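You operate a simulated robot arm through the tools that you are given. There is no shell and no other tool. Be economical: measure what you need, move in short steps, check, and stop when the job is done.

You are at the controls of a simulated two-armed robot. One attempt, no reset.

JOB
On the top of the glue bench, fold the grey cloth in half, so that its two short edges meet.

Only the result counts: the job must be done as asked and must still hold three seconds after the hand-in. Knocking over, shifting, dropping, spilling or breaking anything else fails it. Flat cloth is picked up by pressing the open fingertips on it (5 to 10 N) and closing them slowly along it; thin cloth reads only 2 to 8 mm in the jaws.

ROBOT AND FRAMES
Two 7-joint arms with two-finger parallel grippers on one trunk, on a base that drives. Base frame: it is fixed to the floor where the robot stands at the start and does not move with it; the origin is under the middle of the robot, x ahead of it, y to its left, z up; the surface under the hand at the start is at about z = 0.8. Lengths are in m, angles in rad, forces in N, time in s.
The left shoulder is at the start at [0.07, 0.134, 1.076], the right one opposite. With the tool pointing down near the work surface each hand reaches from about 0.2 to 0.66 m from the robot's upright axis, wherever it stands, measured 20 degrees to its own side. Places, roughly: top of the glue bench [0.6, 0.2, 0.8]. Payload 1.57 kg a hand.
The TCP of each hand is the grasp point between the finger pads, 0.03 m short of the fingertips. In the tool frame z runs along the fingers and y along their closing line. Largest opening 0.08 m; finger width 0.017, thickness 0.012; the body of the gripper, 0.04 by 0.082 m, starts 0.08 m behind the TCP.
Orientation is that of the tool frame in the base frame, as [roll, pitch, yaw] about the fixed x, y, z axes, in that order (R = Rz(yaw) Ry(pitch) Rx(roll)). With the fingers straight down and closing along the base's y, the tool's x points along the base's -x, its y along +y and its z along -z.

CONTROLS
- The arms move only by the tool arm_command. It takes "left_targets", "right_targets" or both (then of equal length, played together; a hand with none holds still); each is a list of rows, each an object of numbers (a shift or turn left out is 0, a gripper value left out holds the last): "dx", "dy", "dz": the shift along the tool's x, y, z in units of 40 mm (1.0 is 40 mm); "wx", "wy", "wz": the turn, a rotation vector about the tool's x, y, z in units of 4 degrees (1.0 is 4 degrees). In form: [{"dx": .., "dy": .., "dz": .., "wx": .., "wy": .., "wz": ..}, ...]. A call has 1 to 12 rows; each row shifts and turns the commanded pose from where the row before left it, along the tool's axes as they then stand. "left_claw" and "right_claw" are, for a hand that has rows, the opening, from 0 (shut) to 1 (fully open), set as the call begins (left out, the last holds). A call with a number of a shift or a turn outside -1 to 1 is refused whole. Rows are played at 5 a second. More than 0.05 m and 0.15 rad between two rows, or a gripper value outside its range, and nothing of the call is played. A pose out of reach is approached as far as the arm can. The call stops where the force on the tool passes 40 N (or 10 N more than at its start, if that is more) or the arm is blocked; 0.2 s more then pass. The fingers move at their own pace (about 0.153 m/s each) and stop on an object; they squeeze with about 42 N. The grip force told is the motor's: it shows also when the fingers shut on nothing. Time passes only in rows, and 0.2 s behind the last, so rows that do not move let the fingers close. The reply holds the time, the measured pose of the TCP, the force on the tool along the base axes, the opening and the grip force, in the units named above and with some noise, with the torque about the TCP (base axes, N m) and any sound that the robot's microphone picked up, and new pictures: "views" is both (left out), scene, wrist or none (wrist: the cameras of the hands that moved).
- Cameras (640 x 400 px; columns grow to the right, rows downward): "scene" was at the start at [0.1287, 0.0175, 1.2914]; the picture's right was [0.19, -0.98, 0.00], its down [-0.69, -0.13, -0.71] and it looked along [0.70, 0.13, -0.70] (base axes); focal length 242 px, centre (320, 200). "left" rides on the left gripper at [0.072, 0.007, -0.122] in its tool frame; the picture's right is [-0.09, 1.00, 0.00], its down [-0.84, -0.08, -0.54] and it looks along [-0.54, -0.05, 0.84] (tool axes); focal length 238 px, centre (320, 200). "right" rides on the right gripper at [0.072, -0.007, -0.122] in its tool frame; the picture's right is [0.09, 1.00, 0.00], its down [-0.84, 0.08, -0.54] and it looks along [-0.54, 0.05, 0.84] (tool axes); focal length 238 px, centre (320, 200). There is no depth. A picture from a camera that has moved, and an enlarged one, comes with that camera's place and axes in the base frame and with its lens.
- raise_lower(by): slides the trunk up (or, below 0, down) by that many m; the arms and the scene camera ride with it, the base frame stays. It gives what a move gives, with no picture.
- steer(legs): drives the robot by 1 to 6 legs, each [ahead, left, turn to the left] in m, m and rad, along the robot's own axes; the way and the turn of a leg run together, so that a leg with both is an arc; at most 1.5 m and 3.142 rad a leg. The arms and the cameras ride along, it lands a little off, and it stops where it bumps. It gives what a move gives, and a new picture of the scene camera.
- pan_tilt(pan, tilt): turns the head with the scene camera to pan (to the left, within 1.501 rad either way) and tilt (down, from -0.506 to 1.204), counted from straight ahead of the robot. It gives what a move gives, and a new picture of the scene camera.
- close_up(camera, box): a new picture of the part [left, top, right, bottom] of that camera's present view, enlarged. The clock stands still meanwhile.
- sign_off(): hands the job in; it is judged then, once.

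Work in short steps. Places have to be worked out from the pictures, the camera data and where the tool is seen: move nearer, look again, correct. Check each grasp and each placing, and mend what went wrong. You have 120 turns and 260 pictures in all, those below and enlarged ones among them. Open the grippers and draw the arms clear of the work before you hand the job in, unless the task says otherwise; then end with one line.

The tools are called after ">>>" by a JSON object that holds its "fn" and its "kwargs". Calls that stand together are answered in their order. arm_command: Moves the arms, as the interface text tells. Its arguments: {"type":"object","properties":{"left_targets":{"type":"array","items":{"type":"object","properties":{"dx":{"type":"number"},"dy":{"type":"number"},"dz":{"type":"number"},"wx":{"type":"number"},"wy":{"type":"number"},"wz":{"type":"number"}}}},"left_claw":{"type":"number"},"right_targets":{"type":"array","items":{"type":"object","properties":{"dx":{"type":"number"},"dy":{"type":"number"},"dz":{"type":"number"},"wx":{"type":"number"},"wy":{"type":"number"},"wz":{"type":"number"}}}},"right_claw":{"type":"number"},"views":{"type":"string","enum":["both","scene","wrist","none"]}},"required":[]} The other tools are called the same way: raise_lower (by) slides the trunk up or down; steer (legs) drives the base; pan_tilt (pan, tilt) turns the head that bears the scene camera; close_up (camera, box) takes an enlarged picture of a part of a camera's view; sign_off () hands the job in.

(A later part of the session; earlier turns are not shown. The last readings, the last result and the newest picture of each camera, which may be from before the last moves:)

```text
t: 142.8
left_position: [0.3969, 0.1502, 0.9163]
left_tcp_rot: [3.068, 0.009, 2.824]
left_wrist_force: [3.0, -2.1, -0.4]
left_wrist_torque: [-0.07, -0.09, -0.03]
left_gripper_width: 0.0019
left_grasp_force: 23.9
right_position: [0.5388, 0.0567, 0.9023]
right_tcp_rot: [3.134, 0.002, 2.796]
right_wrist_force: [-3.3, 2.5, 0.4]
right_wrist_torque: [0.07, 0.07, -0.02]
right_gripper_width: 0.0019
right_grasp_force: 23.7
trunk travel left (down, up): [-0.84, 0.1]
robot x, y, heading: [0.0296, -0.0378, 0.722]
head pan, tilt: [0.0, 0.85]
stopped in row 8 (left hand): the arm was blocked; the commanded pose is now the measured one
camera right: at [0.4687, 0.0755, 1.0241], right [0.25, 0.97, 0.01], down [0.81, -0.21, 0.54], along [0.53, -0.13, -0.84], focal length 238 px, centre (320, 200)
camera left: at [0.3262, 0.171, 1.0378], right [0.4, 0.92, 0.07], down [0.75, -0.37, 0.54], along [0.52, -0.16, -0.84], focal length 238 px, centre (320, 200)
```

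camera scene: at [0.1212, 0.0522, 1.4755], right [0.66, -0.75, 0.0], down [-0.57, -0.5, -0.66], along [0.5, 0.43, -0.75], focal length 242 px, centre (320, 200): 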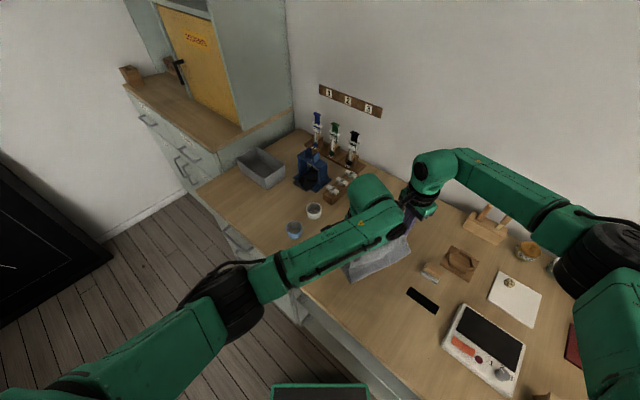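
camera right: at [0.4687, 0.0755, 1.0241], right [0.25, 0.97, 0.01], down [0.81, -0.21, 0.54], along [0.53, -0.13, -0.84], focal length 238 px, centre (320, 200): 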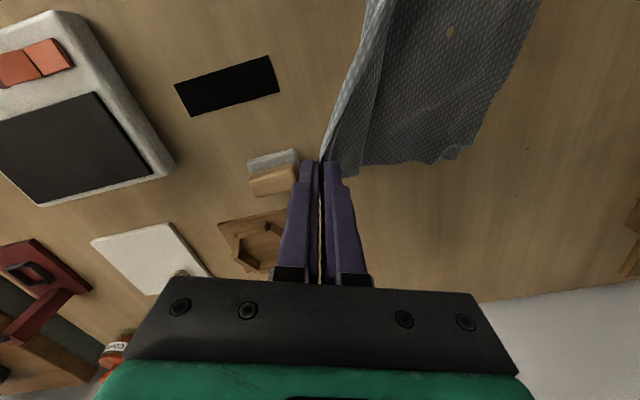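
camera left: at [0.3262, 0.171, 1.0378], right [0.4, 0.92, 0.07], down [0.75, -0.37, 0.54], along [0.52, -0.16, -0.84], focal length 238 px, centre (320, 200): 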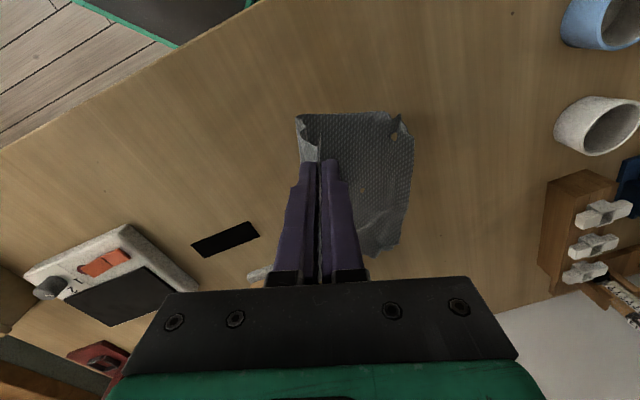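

The left arm is at its limit there. Bring the right hand back level with it and fix the left's tilt; I'll use the base for the shift instead.

>>> {"fn": "arm_command", "kwargs": {"left_targets": [{"dy": 0.1, "wx": 0.5, "wz": 0.2}, {"wx": 0.5, "wz": 0.2}, {}, {}], "right_targets": [{"dy": 0.4, "dz": -0.15}, {"dy": 0.4, "dz": -0.15}, {"dy": 0.2}, {}], "views": "none"}}

>>> {"fn": "steer", "kwargs": {"legs": [[-0.04, -0.022, 0]]}}

>>> {"fn": "close_up", "kwargs": {"camera": "right", "box": [0, 0, 640, 400]}}

>>> {"fn": "close_up", "kwargs": {"camera": "left", "box": [0, 0, 640, 400]}}

```text
t: 143.8
left_position: [0.3978, 0.1533, 0.9162]
left_tcp_rot: [3.14, 0.005, 2.798]
left_wrist_force: [0.3, -0.1, -0.9]
left_wrist_torque: [0.0, -0.04, 0.01]
left_gripper_width: 0.0017
left_grasp_force: 23.7
right_position: [0.5513, 0.0948, 0.9159]
right_tcp_rot: [3.135, 0.005, 2.794]
right_wrist_force: [0.1, -0.6, -0.3]
right_wrist_torque: [0.01, -0.01, 0.0]
right_gripper_width: 0.0016
right_grasp_force: 23.8
trunk travel left (down, up): [-0.84, 0.1]
robot x, y, heading: [0.0277, -0.0362, 0.718]
head pan, tilt: [0.0, 0.85]
```

```text
t: 144.7
left_position: [0.3833, 0.1141, 0.9158]
left_tcp_rot: [-3.137, 0.007, 2.799]
left_wrist_force: [0.5, 0.2, 0.2]
left_wrist_torque: [-0.06, 0.03, 0.0]
left_gripper_width: 0.002
left_grasp_force: 23.7
right_position: [0.5392, 0.0557, 0.9144]
right_tcp_rot: [3.141, 0.003, 2.795]
right_wrist_force: [-0.4, 0.6, -0.4]
right_wrist_torque: [-0.05, 0.02, -0.04]
right_gripper_width: 0.002
right_grasp_force: 23.6
trunk travel left (down, up): [-0.84, 0.1]
robot x, y, heading: [0.015, -0.0731, 0.724]
head pan, tilt: [0.0, 0.85]
camera scene: at [0.1084, 0.0153, 1.4749], right [0.66, -0.75, 0.0], down [-0.57, -0.5, -0.66], along [0.49, 0.43, -0.75], focal length 242 px, centre (320, 200)
```

scene: 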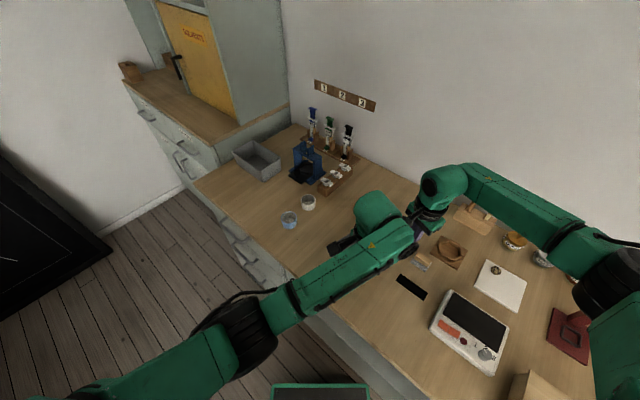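

```text
1.00 times, centred on (320, 200) of right (not enlarged: the box is as wide or as high as the picture)
camera zoom: at [0.4686, 0.0742, 1.0347], right [0.25, 0.97, 0.0], down [0.81, -0.21, 0.55], along [0.53, -0.14, -0.84], focal length 238 px, centre (320, 200)
```

zoom: 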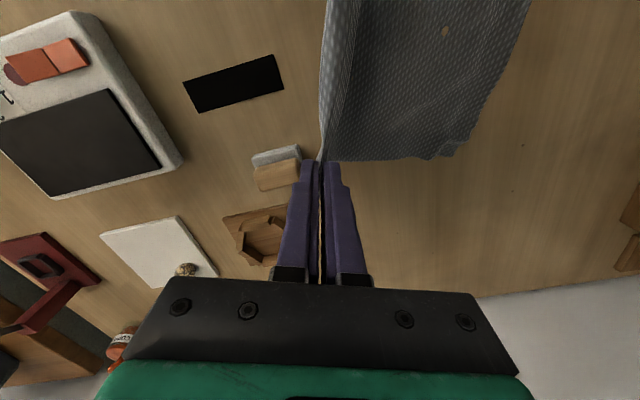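

```text
1.00 times, centred on (320, 200) of left (not enlarged: the box is as wide or as high as the picture)
camera zoom: at [0.3173, 0.1453, 1.0364], right [0.42, 0.91, 0.0], down [0.76, -0.35, 0.55], along [0.5, -0.23, -0.84], focal length 238 px, centre (320, 200)
```

zoom: 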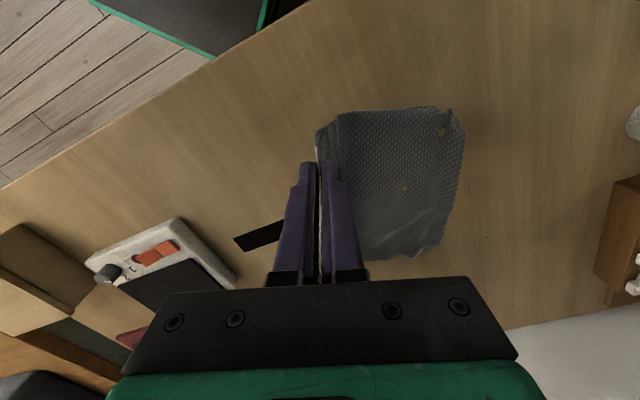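

Good: the crease will now be ~12–13 cm from the bottom edge, which has not moved. Fold back over along an arc.

>>> {"fn": "arm_command", "kwargs": {"left_targets": [{"dy": 0.45, "dz": -0.15}, {"dy": 0.55, "dz": -0.1}, {"dy": 0.55, "dz": 0.1}, {"dy": 0.5, "dz": 0.3}, {"dy": 0.425, "dz": 0.5}, {"dy": 0.325, "dz": 0.5}, {}], "right_targets": [{"dy": 0.45, "dz": -0.15}, {"dy": 0.55, "dz": -0.1}, {"dy": 0.55, "dz": 0.1}, {"dy": 0.5, "dz": 0.3}, {"dy": 0.425, "dz": 0.5}, {"dy": 0.325, "dz": 0.5}, {}], "views": "wrist"}}

```text
t: 146.3
left_position: [0.4211, 0.2145, 0.8721]
left_tcp_rot: [3.139, 0.005, 2.798]
left_wrist_force: [0.4, -0.1, -0.9]
left_wrist_torque: [-0.04, -0.02, 0.01]
left_gripper_width: 0.0017
left_grasp_force: 23.1
right_position: [0.5728, 0.151, 0.8805]
right_tcp_rot: [3.133, 0.004, 2.796]
right_wrist_force: [0.5, -1.0, 0.6]
right_wrist_torque: [0.01, 0.0, 0.01]
right_gripper_width: 0.0019
right_grasp_force: 23.2
right hand out of reach, approached as far as the arm can: row 6
trunk travel left (down, up): [-0.84, 0.1]
robot x, y, heading: [0.0128, -0.0753, 0.721]
head pan, tilt: [0.0, 0.85]
camera right: at [0.5026, 0.1697, 1.0005], right [0.25, 0.97, 0.01], down [0.81, -0.21, 0.55], along [0.53, -0.13, -0.84], focal length 238 px, centre (320, 200)
camera left: at [0.3543, 0.2456, 0.9933], right [0.42, 0.91, 0.0], down [0.76, -0.36, 0.55], along [0.5, -0.23, -0.84], focal length 238 px, centre (320, 200)
```

right: 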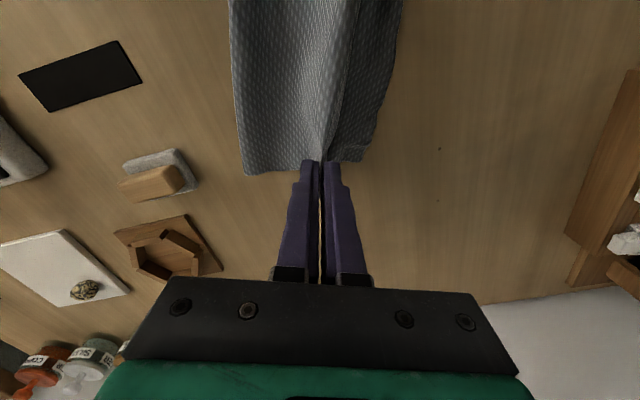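
left: 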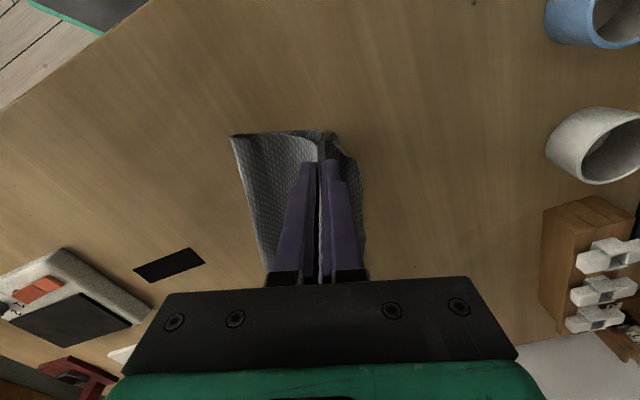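

The right arm is at its reach limit; let the base carry both hands the remaining ~25 mm.

>>> {"fn": "steer", "kwargs": {"legs": [[0.024, 0.014, 0]]}}

>>> {"fn": "close_up", "kwargs": {"camera": "left", "box": [160, 60, 480, 260]}}

>>> {"fn": "close_up", "kwargs": {"camera": "right", "box": [160, 0, 480, 200]}}

```text
t: 147.2
left_position: [0.4289, 0.2377, 0.8736]
left_tcp_rot: [3.134, 0.006, 2.797]
left_wrist_force: [-0.4, 0.6, 0.1]
left_wrist_torque: [0.06, 0.0, 0.06]
left_gripper_width: 0.0019
left_grasp_force: 23.6
right_position: [0.5797, 0.1735, 0.881]
right_tcp_rot: [3.13, 0.003, 2.794]
right_wrist_force: [0.1, -0.5, 0.0]
right_wrist_torque: [0.06, 0.01, 0.03]
right_gripper_width: 0.0018
right_grasp_force: 23.0
trunk travel left (down, up): [-0.84, 0.1]
robot x, y, heading: [0.0182, -0.0504, 0.722]
head pan, tilt: [0.0, 0.85]
camera scene: at [0.1121, 0.0286, 1.4761], right [0.66, -0.75, 0.0], down [-0.56, -0.49, -0.66], along [0.5, 0.44, -0.75], focal length 242 px, centre (320, 200)
```

scene: 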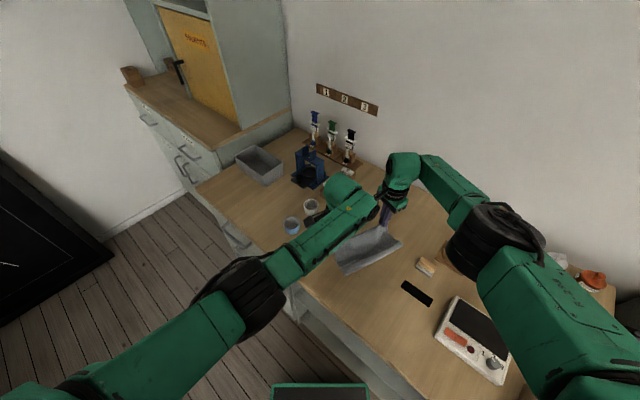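

```text
2.00 times, centred on (320, 160) of left
camera zoom: at [0.3614, 0.2678, 0.9953], right [0.42, 0.91, 0.01], down [0.76, -0.36, 0.55], along [0.5, -0.23, -0.84], focal length 477 px, centre (320, 280)
```

zoom: 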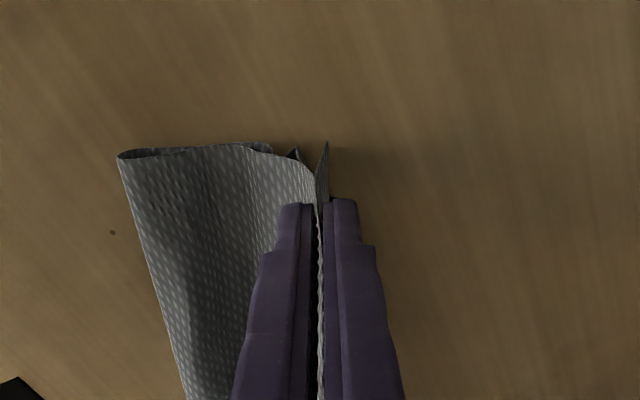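

```text
2.00 times, centred on (320, 100) of right
camera zoom: at [0.5098, 0.1918, 1.0023], right [0.25, 0.97, 0.01], down [0.81, -0.22, 0.55], along [0.53, -0.13, -0.84], focal length 477 px, centre (320, 400)
```

zoom: 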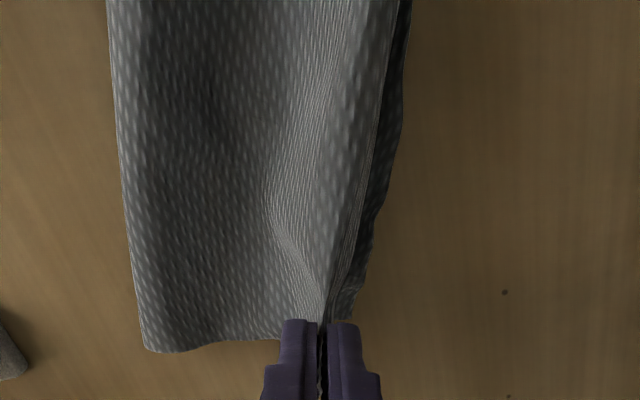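

Held edges are above the bottom edge (far one exact, near one ~6 mm over). Lower both to the table.

>>> {"fn": "arm_command", "kwargs": {"left_targets": [{"dy": -0.1, "dz": 0.3}, {"dz": 0.3}, {"dz": 0.28}, {}], "right_targets": [{"dz": 0.35}, {"dz": 0.35}, {"dz": 0.35}, {}], "views": "wrist"}}

```text
t: 148.2
left_position: [0.4215, 0.2524, 0.8324]
left_tcp_rot: [3.129, -0.006, 2.816]
left_wrist_force: [3.9, -2.5, 1.3]
left_wrist_torque: [-0.08, -0.17, 0.0]
left_gripper_width: 0.0022
left_grasp_force: 23.6
right_position: [0.5726, 0.1713, 0.8493]
right_tcp_rot: [3.134, 0.001, 2.797]
right_wrist_force: [-4.2, 1.4, 0.4]
right_wrist_torque: [0.04, 0.08, 0.01]
right_gripper_width: 0.002
right_grasp_force: 23.4
right hand out of reach, approached as far as the arm can: row 2, 3
trunk travel left (down, up): [-0.84, 0.1]
robot x, y, heading: [0.0204, -0.0544, 0.719]
head pan, tilt: [0.0, 0.85]
camera right: at [0.5019, 0.1894, 0.9699], right [0.25, 0.97, 0.01], down [0.81, -0.21, 0.55], along [0.53, -0.13, -0.84], focal length 238 px, centre (320, 200)
camera left: at [0.3553, 0.2799, 0.9554], right [0.41, 0.91, 0.01], down [0.77, -0.35, 0.54], along [0.49, -0.21, -0.84], focal length 238 px, centre (320, 200)
```

right: 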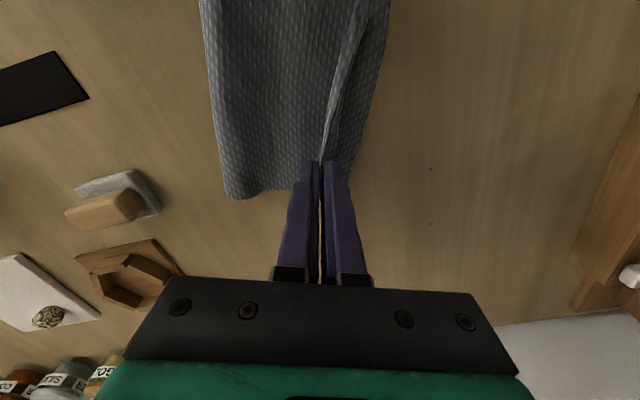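
left: 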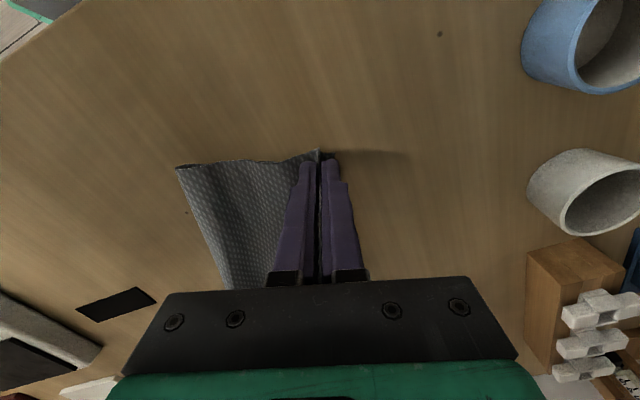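

The right arm needs a lower trunk to reach down. Raise the left hand a bit (and correct its 15 mm drift), then lower the trunk.

>>> {"fn": "arm_command", "kwargs": {"left_targets": [{"dz": -0.4}, {"dx": -0.15, "dy": -0.2, "dz": -0.1}, {"dx": -0.1, "dy": -0.15}, {}], "views": "none"}}

>>> {"fn": "raise_lower", "kwargs": {"by": -0.015}}

```text
t: 149.3
left_position: [0.4244, 0.2531, 0.8526]
left_tcp_rot: [3.112, -0.018, 2.834]
left_wrist_force: [1.6, -1.8, -0.7]
left_wrist_torque: [-0.06, -0.06, -0.01]
left_gripper_width: 0.002
left_grasp_force: 22.9
right_position: [0.5722, 0.1719, 0.8484]
right_tcp_rot: [3.133, 0.005, 2.796]
right_wrist_force: [-2.3, 1.4, -0.6]
right_wrist_torque: [0.04, 0.09, 0.01]
right_gripper_width: 0.0018
right_grasp_force: 23.5
trunk travel left (down, up): [-0.84, 0.1]
robot x, y, heading: [0.0186, -0.0482, 0.716]
head pan, tilt: [0.0, 0.85]
stopped in row 4 (left hand): the arm was blocked; the commanded pose is now the measured one
```

```text
t: 150.0
left_position: [0.4219, 0.2531, 0.8357]
left_tcp_rot: [3.113, -0.017, 2.834]
left_wrist_force: [3.0, -1.5, 0.8]
left_wrist_torque: [-0.03, -0.08, -0.05]
left_gripper_width: 0.002
left_grasp_force: 23.1
right_position: [0.5736, 0.1722, 0.8345]
right_tcp_rot: [3.132, 0.005, 2.794]
right_wrist_force: [-2.0, 1.2, 0.9]
right_wrist_torque: [0.01, 0.05, -0.03]
right_gripper_width: 0.0017
right_grasp_force: 23.3
trunk travel left (down, up): [-0.825, 0.115]
robot x, y, heading: [0.0219, -0.0509, 0.714]
head pan, tilt: [0.0, 0.85]
```

The left is hindered by the right arm. Release the right hand first and take it away, keeping the left hold.

>>> {"fn": "arm_command", "kwargs": {"right_targets": [{}, {}, {"dz": -0.4}, {"dz": -0.8}, {"dz": -0.8}, {"dz": -0.6, "dx": 0.3, "dy": -0.8}, {"dx": 0.3, "dy": -0.9}, {"dx": 0.3, "dy": -0.9}, {"dy": -0.9}], "right_claw": 0.4, "views": "scene"}}

>>> {"fn": "close_up", "kwargs": {"camera": "scene", "box": [300, 180, 460, 300]}}

```text
t: 152.0
left_position: [0.422, 0.2505, 0.8356]
left_tcp_rot: [3.113, -0.02, 2.834]
left_wrist_force: [0.0, 0.0, 0.3]
left_wrist_torque: [0.02, 0.01, -0.03]
left_gripper_width: 0.0022
left_grasp_force: 24.0
right_position: [0.4885, 0.0501, 0.9369]
right_tcp_rot: [3.13, 0.004, 2.794]
right_wrist_force: [-0.2, -0.4, 0.0]
right_wrist_torque: [0.04, -0.05, -0.02]
right_gripper_width: 0.0321
right_grasp_force: 0.2
trunk travel left (down, up): [-0.825, 0.115]
robot x, y, heading: [0.0183, -0.0547, 0.719]
head pan, tilt: [0.0, 0.85]
camera scene: at [0.1138, 0.0324, 1.4607], right [0.66, -0.75, 0.0], down [-0.56, -0.49, -0.66], along [0.5, 0.44, -0.75], focal length 242 px, centre (320, 200)
```

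scene: 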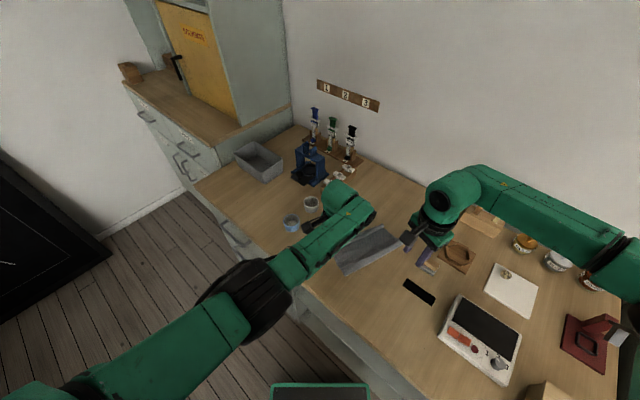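

```text
3.33 times, centred on (380, 240) of scene
camera zoom: at [0.1138, 0.0324, 1.4607], right [0.66, -0.75, 0.0], down [-0.56, -0.49, -0.66], along [0.5, 0.44, -0.75], focal length 806 px, centre (120, 67)
```

zoom: 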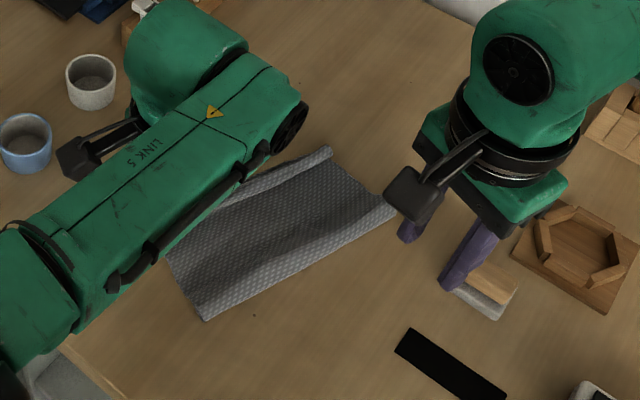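

Now shift the left hold ~15 mm back to match the bottom edge and release it too, lifting away.

>>> {"fn": "arm_command", "kwargs": {"left_targets": [{"dx": -0.14, "dy": -0.12}, {"dx": -0.14, "dy": -0.12}, {}], "views": "wrist"}}

>>> {"fn": "arm_command", "kwargs": {"left_targets": [{}, {}, {"dz": -0.4}, {"dz": -0.8}, {"dz": -0.8}, {"dz": -0.8, "dx": 0.4}, {"dx": 0.8, "dy": 0.5}, {"dx": 0.8, "dy": 0.5}, {"dx": 0.6, "dy": 0.5}], "left_claw": 0.4, "views": "none"}}

>>> {"fn": "close_up", "kwargs": {"camera": "scene", "box": [300, 180, 460, 300]}}

>>> {"fn": "close_up", "kwargs": {"camera": "left", "box": [0, 0, 640, 400]}}

```text
t: 153.0
left_position: [0.4185, 0.268, 0.8323]
left_tcp_rot: [3.089, -0.041, 2.872]
left_wrist_force: [-1.7, -2.4, 13.3]
left_wrist_torque: [-0.17, -0.01, -0.06]
left_gripper_width: 0.0017
left_grasp_force: 23.2
right_position: [0.4873, 0.0505, 0.9362]
right_tcp_rot: [3.133, 0.005, 2.794]
right_wrist_force: [0.8, 0.9, 0.5]
right_wrist_torque: [-0.03, 0.02, -0.02]
right_gripper_width: 0.0321
right_grasp_force: 0.1
trunk travel left (down, up): [-0.825, 0.115]
robot x, y, heading: [0.0227, -0.0524, 0.721]
head pan, tilt: [0.0, 0.85]
stopped in row 3 (left hand): the arm was blocked; the commanded pose is now the measured one
camera left: at [0.3534, 0.2873, 0.9572], right [0.35, 0.93, 0.05], down [0.8, -0.33, 0.5], along [0.48, -0.14, -0.86], focal length 238 px, centre (320, 200)
```

left: 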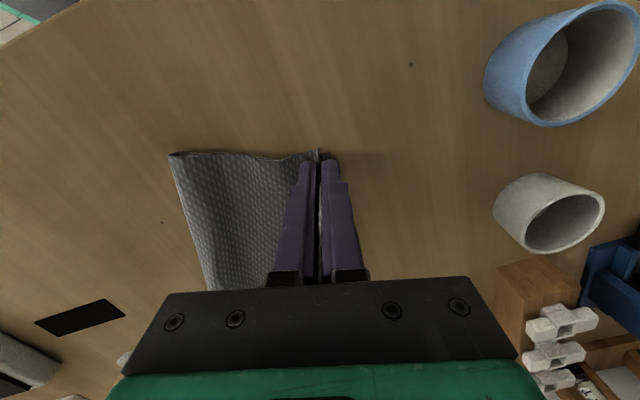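

```text
t: 155.0
left_position: [0.3367, 0.3477, 0.9508]
left_tcp_rot: [3.1, -0.041, 2.869]
left_wrist_force: [-0.1, 0.5, 0.3]
left_wrist_torque: [0.01, -0.03, -0.01]
left_gripper_width: 0.0319
left_grasp_force: 0.0
right_position: [0.4877, 0.0508, 0.9361]
right_tcp_rot: [3.135, 0.005, 2.795]
right_wrist_force: [0.7, 0.2, -0.3]
right_wrist_torque: [0.04, 0.02, 0.01]
right_gripper_width: 0.0322
right_grasp_force: 0.1
trunk travel left (down, up): [-0.825, 0.115]
robot x, y, heading: [0.0216, -0.051, 0.718]
head pan, tilt: [0.0, 0.85]
```

```text
3.33 times, centred on (380, 240) of scene
camera zoom: at [0.1137, 0.0358, 1.4605], right [0.66, -0.75, 0.0], down [-0.56, -0.5, -0.66], along [0.5, 0.43, -0.75], focal length 806 px, centre (120, 67)
```

zoom: 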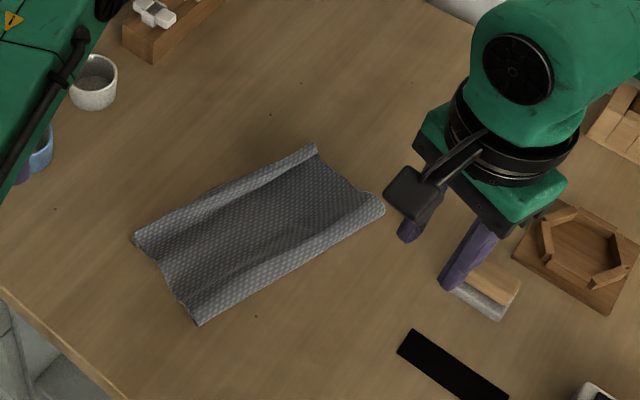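

```text
1.00 times, centred on (320, 200) of left (not enlarged: the box is as wide or as high as the picture)
camera zoom: at [0.2723, 0.3668, 1.0756], right [0.36, 0.93, 0.04], down [0.8, -0.33, 0.5], along [0.48, -0.15, -0.86], focal length 238 px, centre (320, 200)
```

zoom: 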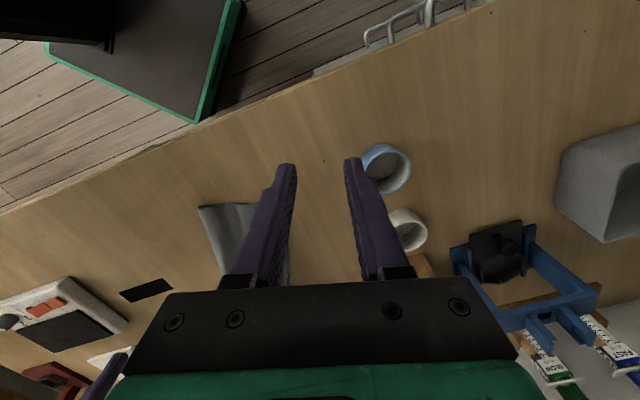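

Nearly there. Zoom closer at the two long sides of the folded cloth.

>>> {"fn": "close_up", "kwargs": {"camera": "scene", "box": [326, 208, 406, 264]}}

>>> {"fn": "close_up", "kwargs": {"camera": "right", "box": [0, 0, 640, 400]}}

```text
7.14 times, centred on (366, 236) of scene
camera zoom: at [0.1137, 0.0358, 1.4605], right [0.66, -0.75, 0.0], down [-0.56, -0.5, -0.66], along [0.5, 0.43, -0.75], focal length 1727 px, centre (-9, -57)
```

zoom: 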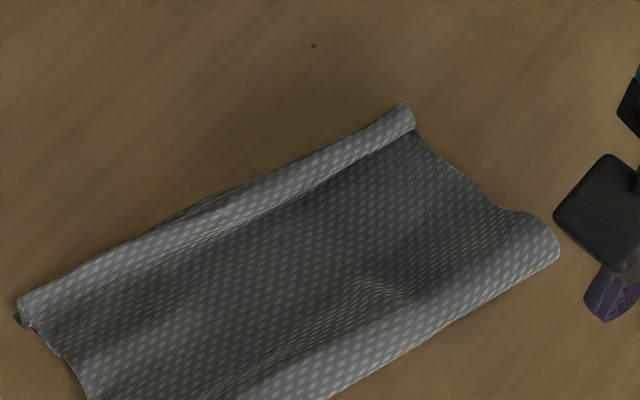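

```text
1.00 times, centred on (320, 200) of right (not enlarged: the box is as wide or as high as the picture)
camera zoom: at [0.4173, 0.0697, 1.0569], right [0.25, 0.97, 0.01], down [0.81, -0.21, 0.55], along [0.53, -0.13, -0.84], focal length 238 px, centre (320, 200)
```

zoom: 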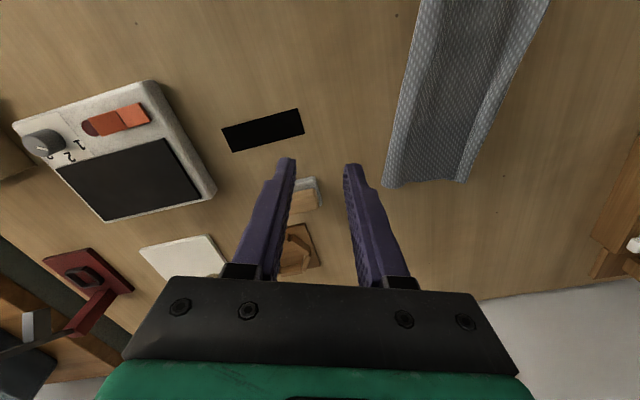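

The long left side shows a raised roll near the top edge. I'll take a look from the left side: turn the left hand and move it over toward the cups (well above them).

>>> {"fn": "arm_command", "kwargs": {"left_targets": [{"wz": 1, "dz": -0.3}, {"wz": 1}, {"wz": 1}, {"wz": 1}, {"wz": 1}, {"wz": 1}, {"wz": 1}, {"wz": 1}, {"wz": 1}, {"wz": 1}, {"wz": 1}, {"wz": 1}], "views": "none"}}

>>> {"fn": "arm_command", "kwargs": {"left_targets": [{"wz": 1}, {"wz": 1}, {"wz": 1}, {"wz": 1}, {"dx": 0.36, "dy": 0.91}, {"dx": 0.36, "dy": 0.91}, {"dx": 0.36, "dy": 0.91}, {"dx": 0.36, "dy": 0.91}], "views": "wrist"}}

>>> {"fn": "close_up", "kwargs": {"camera": "left", "box": [160, 40, 480, 240]}}

```text
t: 157.6
left_position: [0.3471, 0.3473, 0.9618]
left_tcp_rot: [-3.14, -0.06, 2.028]
left_wrist_force: [-0.7, 0.1, 0.2]
left_wrist_torque: [0.0, 0.03, 0.0]
left_gripper_width: 0.0321
left_grasp_force: 0.0
left hand out of reach, approached as far as the arm can: row 1
right_position: [0.4872, 0.0513, 0.9361]
right_tcp_rot: [3.134, 0.005, 2.794]
right_wrist_force: [0.6, -0.6, -0.3]
right_wrist_torque: [0.02, -0.01, -0.03]
right_gripper_width: 0.0321
right_grasp_force: 0.0
trunk travel left (down, up): [-0.825, 0.115]
robot x, y, heading: [0.022, -0.0531, 0.715]
head pan, tilt: [0.0, 0.85]
```

```text
t: 159.4
left_position: [0.4194, 0.3933, 0.9639]
left_tcp_rot: [-3.125, -0.06, 1.75]
left_wrist_force: [-0.1, 0.3, -0.1]
left_wrist_torque: [-0.02, 0.02, 0.01]
left_gripper_width: 0.0319
left_grasp_force: 0.1
left hand out of reach, approached as far as the arm can: row 7, 8
right_position: [0.4891, 0.0511, 0.937]
right_tcp_rot: [3.134, 0.002, 2.796]
right_wrist_force: [-0.5, 0.0, 0.0]
right_wrist_torque: [0.02, 0.01, 0.02]
right_gripper_width: 0.0322
right_grasp_force: 0.0
trunk travel left (down, up): [-0.825, 0.115]
robot x, y, heading: [0.0217, -0.0494, 0.718]
head pan, tilt: [0.0, 0.85]
camera left: at [0.4168, 0.4579, 1.0896], right [1.0, 0.09, -0.02], down [0.09, -0.87, 0.49], along [0.02, -0.49, -0.87], focal length 238 px, centre (320, 200)
```

left: 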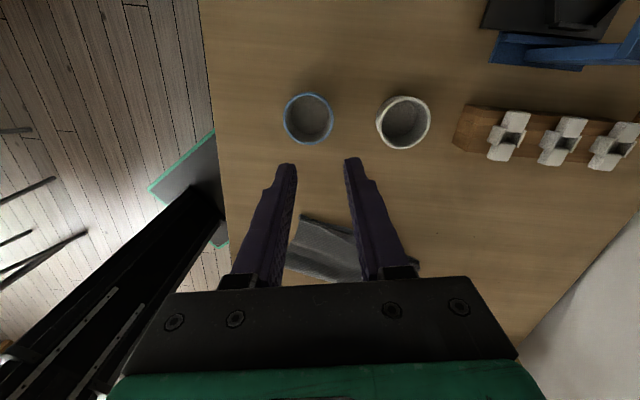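

```text
2.00 times, centred on (320, 140) of left
camera zoom: at [0.4168, 0.4579, 1.0896], right [1.0, 0.09, -0.02], down [0.09, -0.87, 0.49], along [0.02, -0.49, -0.87], focal length 477 px, centre (320, 320)
```

zoom: 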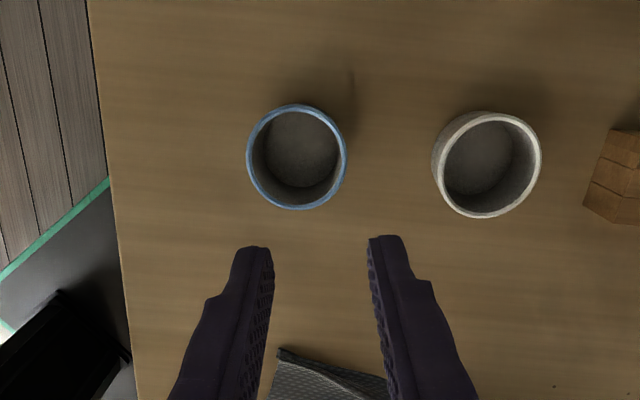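

Zoom on the bit of cloth visible between the fingers.

>>> {"fn": "close_up", "kwargs": {"camera": "left", "box": [270, 200, 430, 290]}}

```text
4.00 times, centred on (350, 245) of left
camera zoom: at [0.4168, 0.4579, 1.0896], right [1.0, 0.09, -0.02], down [0.09, -0.87, 0.49], along [0.02, -0.49, -0.87], focal length 953 px, centre (200, 20)
```

zoom: 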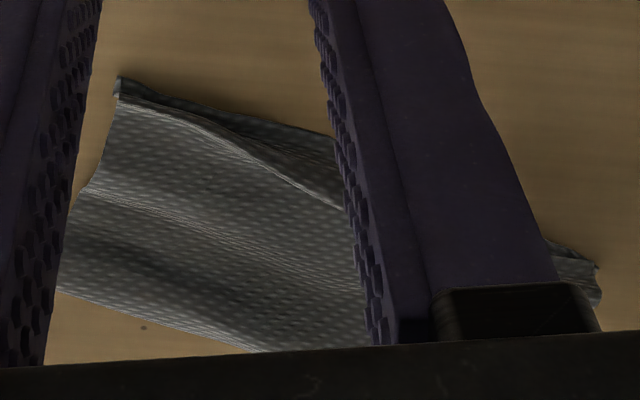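

The near corner pair coincides within ~5 mm. Check the far-left corner.

>>> {"fn": "close_up", "kwargs": {"camera": "right", "box": [380, 100, 540, 200]}}

>>> {"fn": "close_up", "kwargs": {"camera": "left", "box": [390, 240, 440, 280]}}

>>> {"fn": "close_up", "kwargs": {"camera": "scene", "box": [370, 214, 402, 240]}}

>>> {"fn": "close_up", "kwargs": {"camera": "scene", "box": [322, 238, 370, 270]}}

```text
4.00 times, centred on (460, 150) of right
camera zoom: at [0.4181, 0.069, 1.0566], right [0.25, 0.97, 0.01], down [0.81, -0.22, 0.55], along [0.53, -0.13, -0.84], focal length 953 px, centre (-240, 400)
```

zoom: 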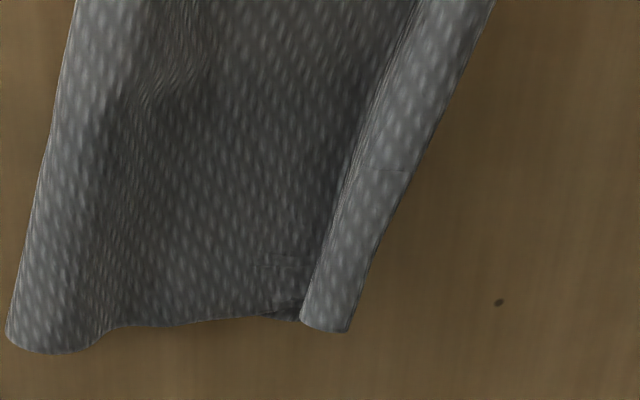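

```text
10.00 times, centred on (415, 260) of left
camera zoom: at [0.4168, 0.4579, 1.0896], right [1.0, 0.09, -0.02], down [0.09, -0.87, 0.49], along [0.02, -0.49, -0.87], focal length 2384 px, centre (-630, -400)
```

zoom: 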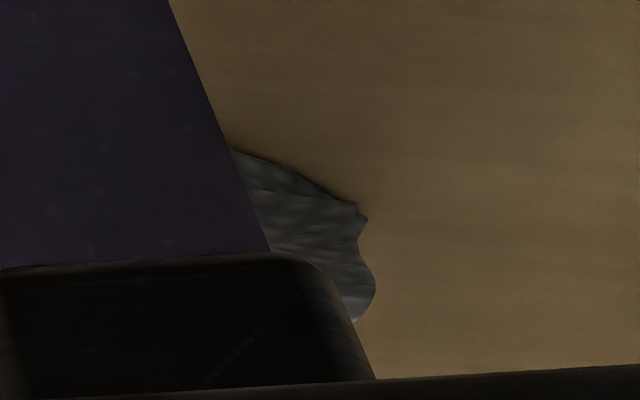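

```text
15.38 times, centred on (386, 227) of scene
camera zoom: at [0.1148, 0.0348, 1.4605], right [0.66, -0.75, 0.0], down [-0.57, -0.49, -0.66], along [0.5, 0.43, -0.75], focal length 3720 px, centre (-695, -215)
```

zoom: 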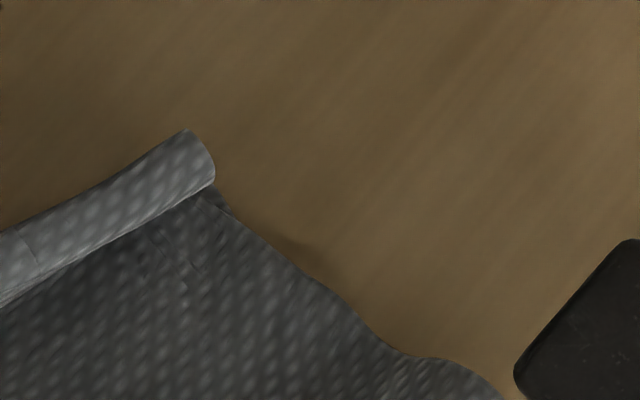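

```text
12.50 times, centred on (346, 254) of scene
camera zoom: at [0.1148, 0.0348, 1.4605], right [0.66, -0.75, 0.0], down [-0.57, -0.49, -0.66], along [0.5, 0.43, -0.75], focal length 3023 px, centre (-5, -475)
```

zoom: 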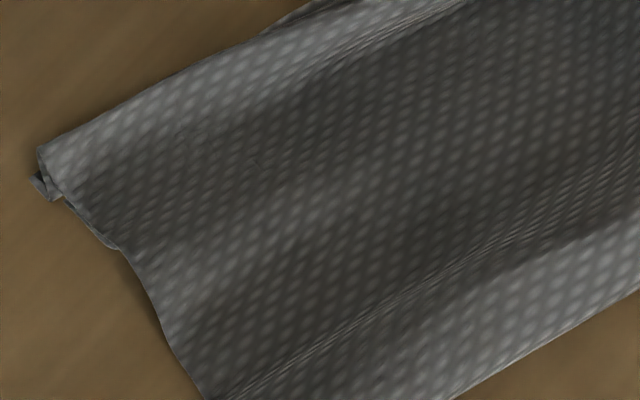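

On the far half, the top edge strip (~1.5–2 cm) is curled back on top. I'll flick it out with the right hand, jaws wide open along the edge, sweeping leftward. First withdraw the left hand from over the cups and turn the right hand.

>>> {"fn": "arm_command", "kwargs": {"left_targets": [{"dx": -0.36, "dy": -0.91}, {"dx": -0.36, "dy": -0.91}, {"dx": -0.36, "dy": -0.91}, {"dy": -0.9}, {}, {}, {}, {}, {}, {}, {}, {}], "right_targets": [{"wz": -1, "dz": -0.4}, {"wz": -1, "dz": -0.4}, {"wz": -1, "dz": -0.4}, {"wz": -1, "dz": -0.4}, {"wz": -1}, {"wz": -1}, {"wz": -1}, {"wz": -1}, {"wz": -1}, {"wz": -1}, {"wz": -1}, {"wz": -1}], "right_claw": 1, "views": "none"}}

>>> {"fn": "arm_command", "kwargs": {"right_targets": [{"wz": -1}, {"wz": -1}, {"wz": -1}, {"wz": -1}, {"wz": -1}, {"wz": -1}, {"wz": -1}, {"wz": -1}, {"wz": -1}, {"wz": -0.6}], "views": "none"}}

>>> {"fn": "raise_lower", "kwargs": {"by": -0.1}}

```text
t: 162.0
left_position: [0.2844, 0.3251, 0.9639]
left_tcp_rot: [-3.123, -0.056, 1.751]
left_wrist_force: [-0.4, 1.1, -0.5]
left_wrist_torque: [0.0, 0.01, 0.01]
left_gripper_width: 0.0318
left_grasp_force: 0.0
right_position: [0.4881, 0.0501, 1.0002]
right_tcp_rot: [3.14, 0.009, -2.651]
right_wrist_force: [0.1, -0.2, -0.5]
right_wrist_torque: [-0.02, -0.01, -0.01]
right_gripper_width: 0.0799
right_grasp_force: 0.1
trunk travel left (down, up): [-0.825, 0.115]
robot x, y, heading: [0.0181, -0.049, 0.72]
head pan, tilt: [0.0, 0.85]
```

```text
t: 164.2
left_position: [0.2838, 0.325, 0.9644]
left_tcp_rot: [-3.122, -0.057, 1.749]
left_wrist_force: [0.3, -0.9, 0.4]
left_wrist_torque: [0.02, 0.0, 0.0]
left_gripper_width: 0.0322
left_grasp_force: 0.1
right_position: [0.4877, 0.0507, 1.0001]
right_tcp_rot: [-3.137, 0.008, -1.98]
right_wrist_force: [-1.6, 0.0, 0.1]
right_wrist_torque: [0.02, -0.01, 0.02]
right_gripper_width: 0.08
right_grasp_force: 0.0
trunk travel left (down, up): [-0.825, 0.115]
robot x, y, heading: [0.019, -0.0502, 0.719]
head pan, tilt: [0.0, 0.85]
```

```text
t: 165.5
left_position: [0.2841, 0.3252, 0.8635]
left_tcp_rot: [-3.122, -0.059, 1.751]
left_wrist_force: [-0.6, -0.2, 0.1]
left_wrist_torque: [0.03, 0.01, -0.02]
left_gripper_width: 0.0321
left_grasp_force: 0.0
right_position: [0.4866, 0.0513, 0.9007]
right_tcp_rot: [-3.139, 0.009, -1.981]
right_wrist_force: [0.5, 0.4, -0.7]
right_wrist_torque: [0.01, -0.04, -0.03]
right_gripper_width: 0.0801
right_grasp_force: 0.1
trunk travel left (down, up): [-0.725, 0.215]
robot x, y, heading: [0.0212, -0.0504, 0.72]
head pan, tilt: [0.0, 0.85]
```

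Trim the yaw and move the right hand over the top layer just right of the curled strip's free edge.

>>> {"fn": "arm_command", "kwargs": {"right_targets": [{"wz": -0.75}, {"wz": -0.75}, {"dx": -0.9, "dy": -0.115, "dz": 0.1}, {"dx": -0.9, "dy": -0.115, "dz": 0.1}, {"dx": -0.9, "dy": -0.115, "dz": 0.1}, {"dx": -0.9, "dy": -0.115, "dz": 0.1}, {}], "views": "wrist"}}

>>> {"fn": "close_up", "kwargs": {"camera": "scene", "box": [300, 180, 460, 300]}}

```text
t: 167.1
left_position: [0.2847, 0.3246, 0.8636]
left_tcp_rot: [-3.123, -0.057, 1.75]
left_wrist_force: [-0.5, -0.3, -0.3]
left_wrist_torque: [-0.01, 0.02, 0.0]
left_gripper_width: 0.0319
left_grasp_force: 0.0
right_position: [0.5007, 0.0709, 0.8981]
right_tcp_rot: [-3.137, 0.007, -1.985]
right_wrist_force: [-0.7, 0.8, 0.8]
right_wrist_torque: [0.0, 0.0, 0.01]
right_gripper_width: 0.0801
right_grasp_force: 0.1
right hand out of reach, approached as far as the arm can: row 1, 2, 3, 4, 5, 6
trunk travel left (down, up): [-0.725, 0.215]
robot x, y, heading: [0.0204, -0.0522, 0.72]
head pan, tilt: [0.0, 0.85]
camera right: at [0.4766, 0.0023, 1.0191], right [-0.95, 0.32, -0.01], down [0.26, 0.79, 0.55], along [0.18, 0.52, -0.84], focal length 238 px, centre (320, 200)
```

right: 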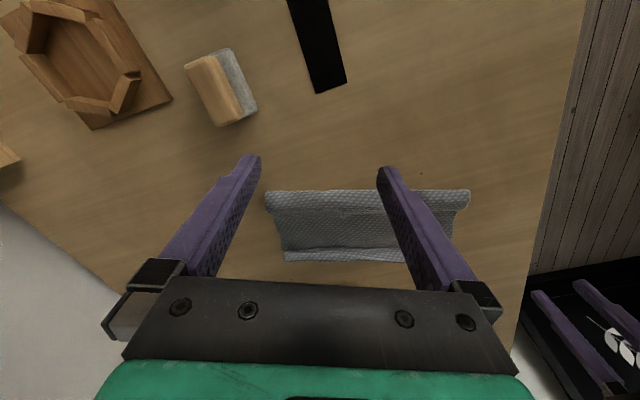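

```text
3.33 times, centred on (380, 240) of scene
camera zoom: at [0.1144, 0.0345, 1.3605], right [0.66, -0.75, 0.0], down [-0.57, -0.49, -0.66], along [0.5, 0.43, -0.75], focal length 806 px, centre (120, 67)
```

zoom: 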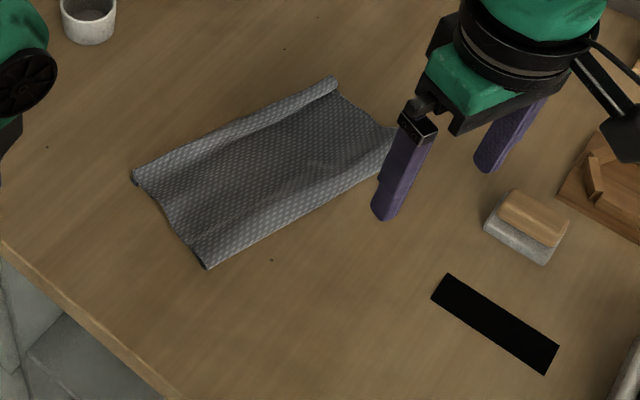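

The right hand can't turn that far; use the left hand, whose orientation is nearly right. Clear the right hand away first, then bring the left over the spot with its jaws wide open along the edge.

>>> {"fn": "arm_command", "kwargs": {"right_targets": [{"dz": -0.8, "dx": 0.5}, {"dz": -0.8, "dx": 0.8}, {"dx": 0.9}, {"dx": 0.9}, {}, {}], "left_targets": [{"wz": 1, "dz": -0.4}, {"wz": 1, "dz": -0.4}, {"wz": 1, "dz": -0.3}, {"wz": 1}, {"wz": 1}, {"wz": 1}], "left_claw": 1, "views": "none"}}

>>> {"fn": "arm_command", "kwargs": {"left_targets": [{"dx": -0.213, "dy": 0.9}, {"dx": -0.213, "dy": 0.9}, {"dx": -0.213, "dy": 0.9}, {"dx": -0.213, "dy": 0.9}, {"dx": -0.213, "dy": 0.9}, {"dx": -0.213, "dy": 0.9}, {"dx": -0.213, "dy": 0.9}, {"dx": -0.213, "dy": 0.9}, {}], "views": "both"}}

```text
t: 168.5
left_position: [0.286, 0.3228, 0.908]
left_tcp_rot: [-3.099, -0.043, 1.33]
left_wrist_force: [0.9, 0.1, -0.5]
left_wrist_torque: [0.02, 0.0, 0.01]
left_gripper_width: 0.0803
left_grasp_force: 0.0
right_position: [0.4434, -0.0389, 0.9606]
right_tcp_rot: [-3.135, 0.007, -1.982]
right_wrist_force: [-1.0, -0.2, -0.6]
right_wrist_torque: [0.0, -0.02, 0.01]
right_gripper_width: 0.0801
right_grasp_force: 0.0
right hand out of reach, approached as far as the arm can: row 4
trunk travel left (down, up): [-0.725, 0.215]
robot x, y, heading: [0.0178, -0.0504, 0.718]
head pan, tilt: [0.0, 0.85]
```

```text
t: 170.5
left_position: [0.4778, 0.2249, 0.8977]
left_tcp_rot: [-3.103, -0.047, 1.331]
left_wrist_force: [-0.3, 0.9, 0.5]
left_wrist_torque: [0.02, 0.01, 0.0]
left_gripper_width: 0.08
left_grasp_force: 0.0
left hand out of reach, approached as far as the arm can: row 6, 7, 8
right_position: [0.4452, -0.0375, 0.9609]
right_tcp_rot: [-3.138, 0.007, -1.981]
right_wrist_force: [0.0, 0.5, 0.5]
right_wrist_torque: [-0.02, 0.03, -0.01]
right_gripper_width: 0.0802
right_grasp_force: 0.2
trunk travel left (down, up): [-0.725, 0.215]
robot x, y, heading: [0.0214, -0.0473, 0.723]
head pan, tilt: [0.0, 0.85]
camera scene: at [0.1144, 0.0344, 1.3605], right [0.66, -0.75, 0.0], down [-0.57, -0.49, -0.66], along [0.5, 0.43, -0.75], focal length 242 px, centre (320, 200)
camera left: at [0.5039, 0.2854, 1.0213], right [0.95, -0.32, -0.04], down [-0.26, -0.82, 0.5], along [-0.2, -0.47, -0.86], focal length 238 px, centre (320, 200)
```

scene: 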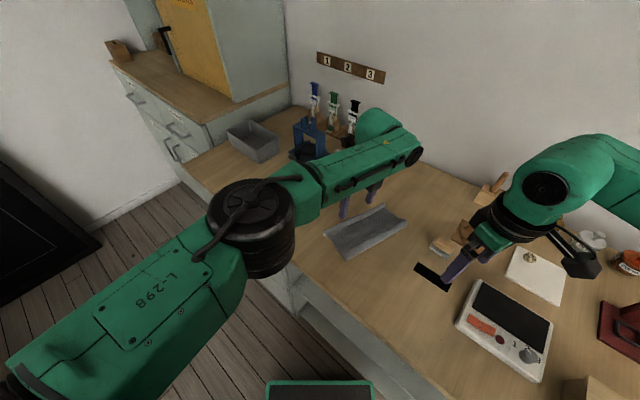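
left: 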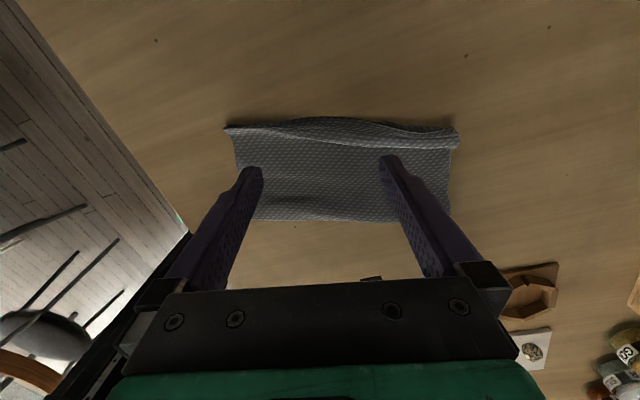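

This camera view shows the left edge perfectly; zoom in.

>>> {"fn": "close_up", "kwargs": {"camera": "left", "box": [210, 90, 480, 240]}}

```text
2.37 times, centred on (345, 165) of left
camera zoom: at [0.5039, 0.2854, 1.0213], right [0.95, -0.32, -0.04], down [-0.26, -0.82, 0.5], along [-0.2, -0.47, -0.86], focal length 565 px, centre (261, 283)
```

zoom: 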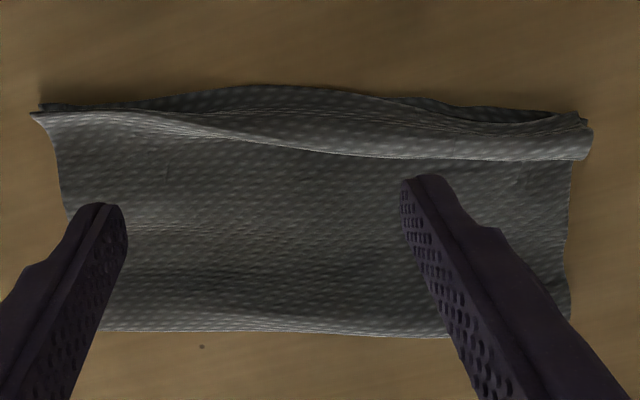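

Now it's clear: the top edge is flush at the near corner and curls back progressively to ~2 cm at the far end. Shift the base ~4 cm along the edge so the left fingers reach the far half.

>>> {"fn": "steer", "kwargs": {"legs": [[0.02, -0.036, 0]]}}

>>> {"fn": "arm_command", "kwargs": {"left_targets": [{"dx": -0.4}, {"dz": 0.4, "dx": -0.1}, {"dz": 0.5}, {}], "views": "wrist"}}

>>> {"fn": "close_up", "kwargs": {"camera": "left", "box": [180, 70, 480, 240]}}

```text
t: 171.4
left_position: [0.4819, 0.223, 0.8963]
left_tcp_rot: [-3.101, -0.047, 1.343]
left_wrist_force: [0.6, -0.4, 0.7]
left_wrist_torque: [0.02, 0.0, -0.02]
left_gripper_width: 0.0799
left_grasp_force: 0.3
right_position: [0.4534, -0.0404, 0.9614]
right_tcp_rot: [-3.137, 0.007, -1.974]
right_wrist_force: [-0.7, -0.3, -0.2]
right_wrist_torque: [0.0, -0.02, -0.01]
right_gripper_width: 0.08
right_grasp_force: 0.1
trunk travel left (down, up): [-0.725, 0.215]
robot x, y, heading: [0.0278, -0.06, 0.732]
head pan, tilt: [0.0, 0.85]
stopped in leg 1: the robot was blocked; the commanded pose is now the measured one
camera scene: at [0.1218, 0.0292, 1.3604], right [0.67, -0.74, 0.0], down [-0.56, -0.5, -0.66], along [0.49, 0.44, -0.75], focal length 242 px, centre (320, 200)
```

scene: 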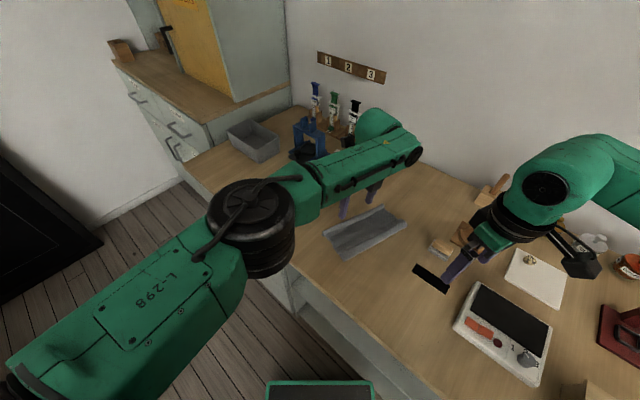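

```text
t: 172.4
left_position: [0.4752, 0.2058, 0.8583]
left_tcp_rot: [-3.105, -0.048, 1.342]
left_wrist_force: [-0.6, 0.3, 0.6]
left_wrist_torque: [0.03, 0.02, 0.02]
left_gripper_width: 0.0803
left_grasp_force: 0.0
right_position: [0.4509, -0.0387, 0.9612]
right_tcp_rot: [-3.136, 0.006, -1.97]
right_wrist_force: [-0.3, -0.2, -0.3]
right_wrist_torque: [0.01, 0.0, 0.01]
right_gripper_width: 0.08
right_grasp_force: 0.1
trunk travel left (down, up): [-0.725, 0.215]
robot x, y, heading: [0.0262, -0.0589, 0.726]
head pan, tilt: [0.0, 0.85]
camera left: at [0.5011, 0.2682, 0.9827], right [0.95, -0.31, -0.04], down [-0.25, -0.83, 0.51], along [-0.19, -0.47, -0.86], focal length 238 px, centre (320, 200)
```

left: 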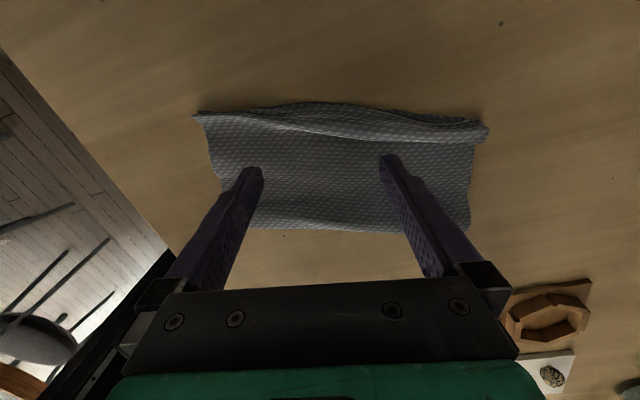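

```text
2.13 times, centred on (330, 155) of left
camera zoom: at [0.5011, 0.2682, 0.9827], right [0.95, -0.31, -0.04], down [-0.25, -0.83, 0.51], along [-0.19, -0.47, -0.86], focal length 508 px, centre (299, 296)
```

zoom: 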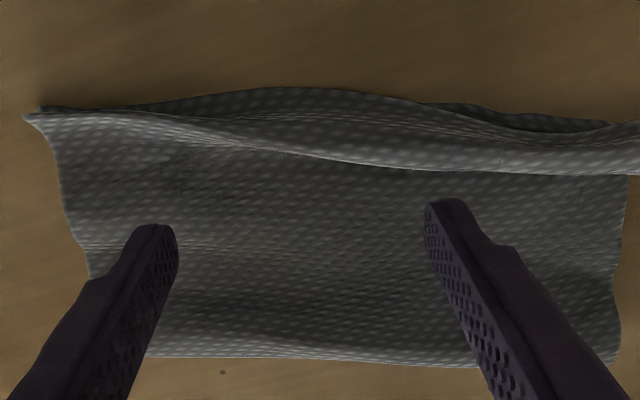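

Lower the fingertips to the top layer, right of the strip.

>>> {"fn": "arm_command", "kwargs": {"left_targets": [{"dz": 0.3}, {"dz": 0.25}, {}], "views": "none"}}

```text
t: 173.2
left_position: [0.4744, 0.2056, 0.8364]
left_tcp_rot: [-3.103, -0.047, 1.342]
left_wrist_force: [0.2, -0.3, 0.4]
left_wrist_torque: [0.03, 0.03, -0.01]
left_gripper_width: 0.0798
left_grasp_force: 0.0
right_position: [0.4514, -0.0396, 0.962]
right_tcp_rot: [-3.137, 0.008, -1.974]
right_wrist_force: [-1.0, 0.7, 0.2]
right_wrist_torque: [0.0, 0.01, -0.03]
right_gripper_width: 0.0802
right_grasp_force: 0.0
trunk travel left (down, up): [-0.725, 0.215]
robot x, y, heading: [0.0234, -0.058, 0.731]
head pan, tilt: [0.0, 0.85]
```

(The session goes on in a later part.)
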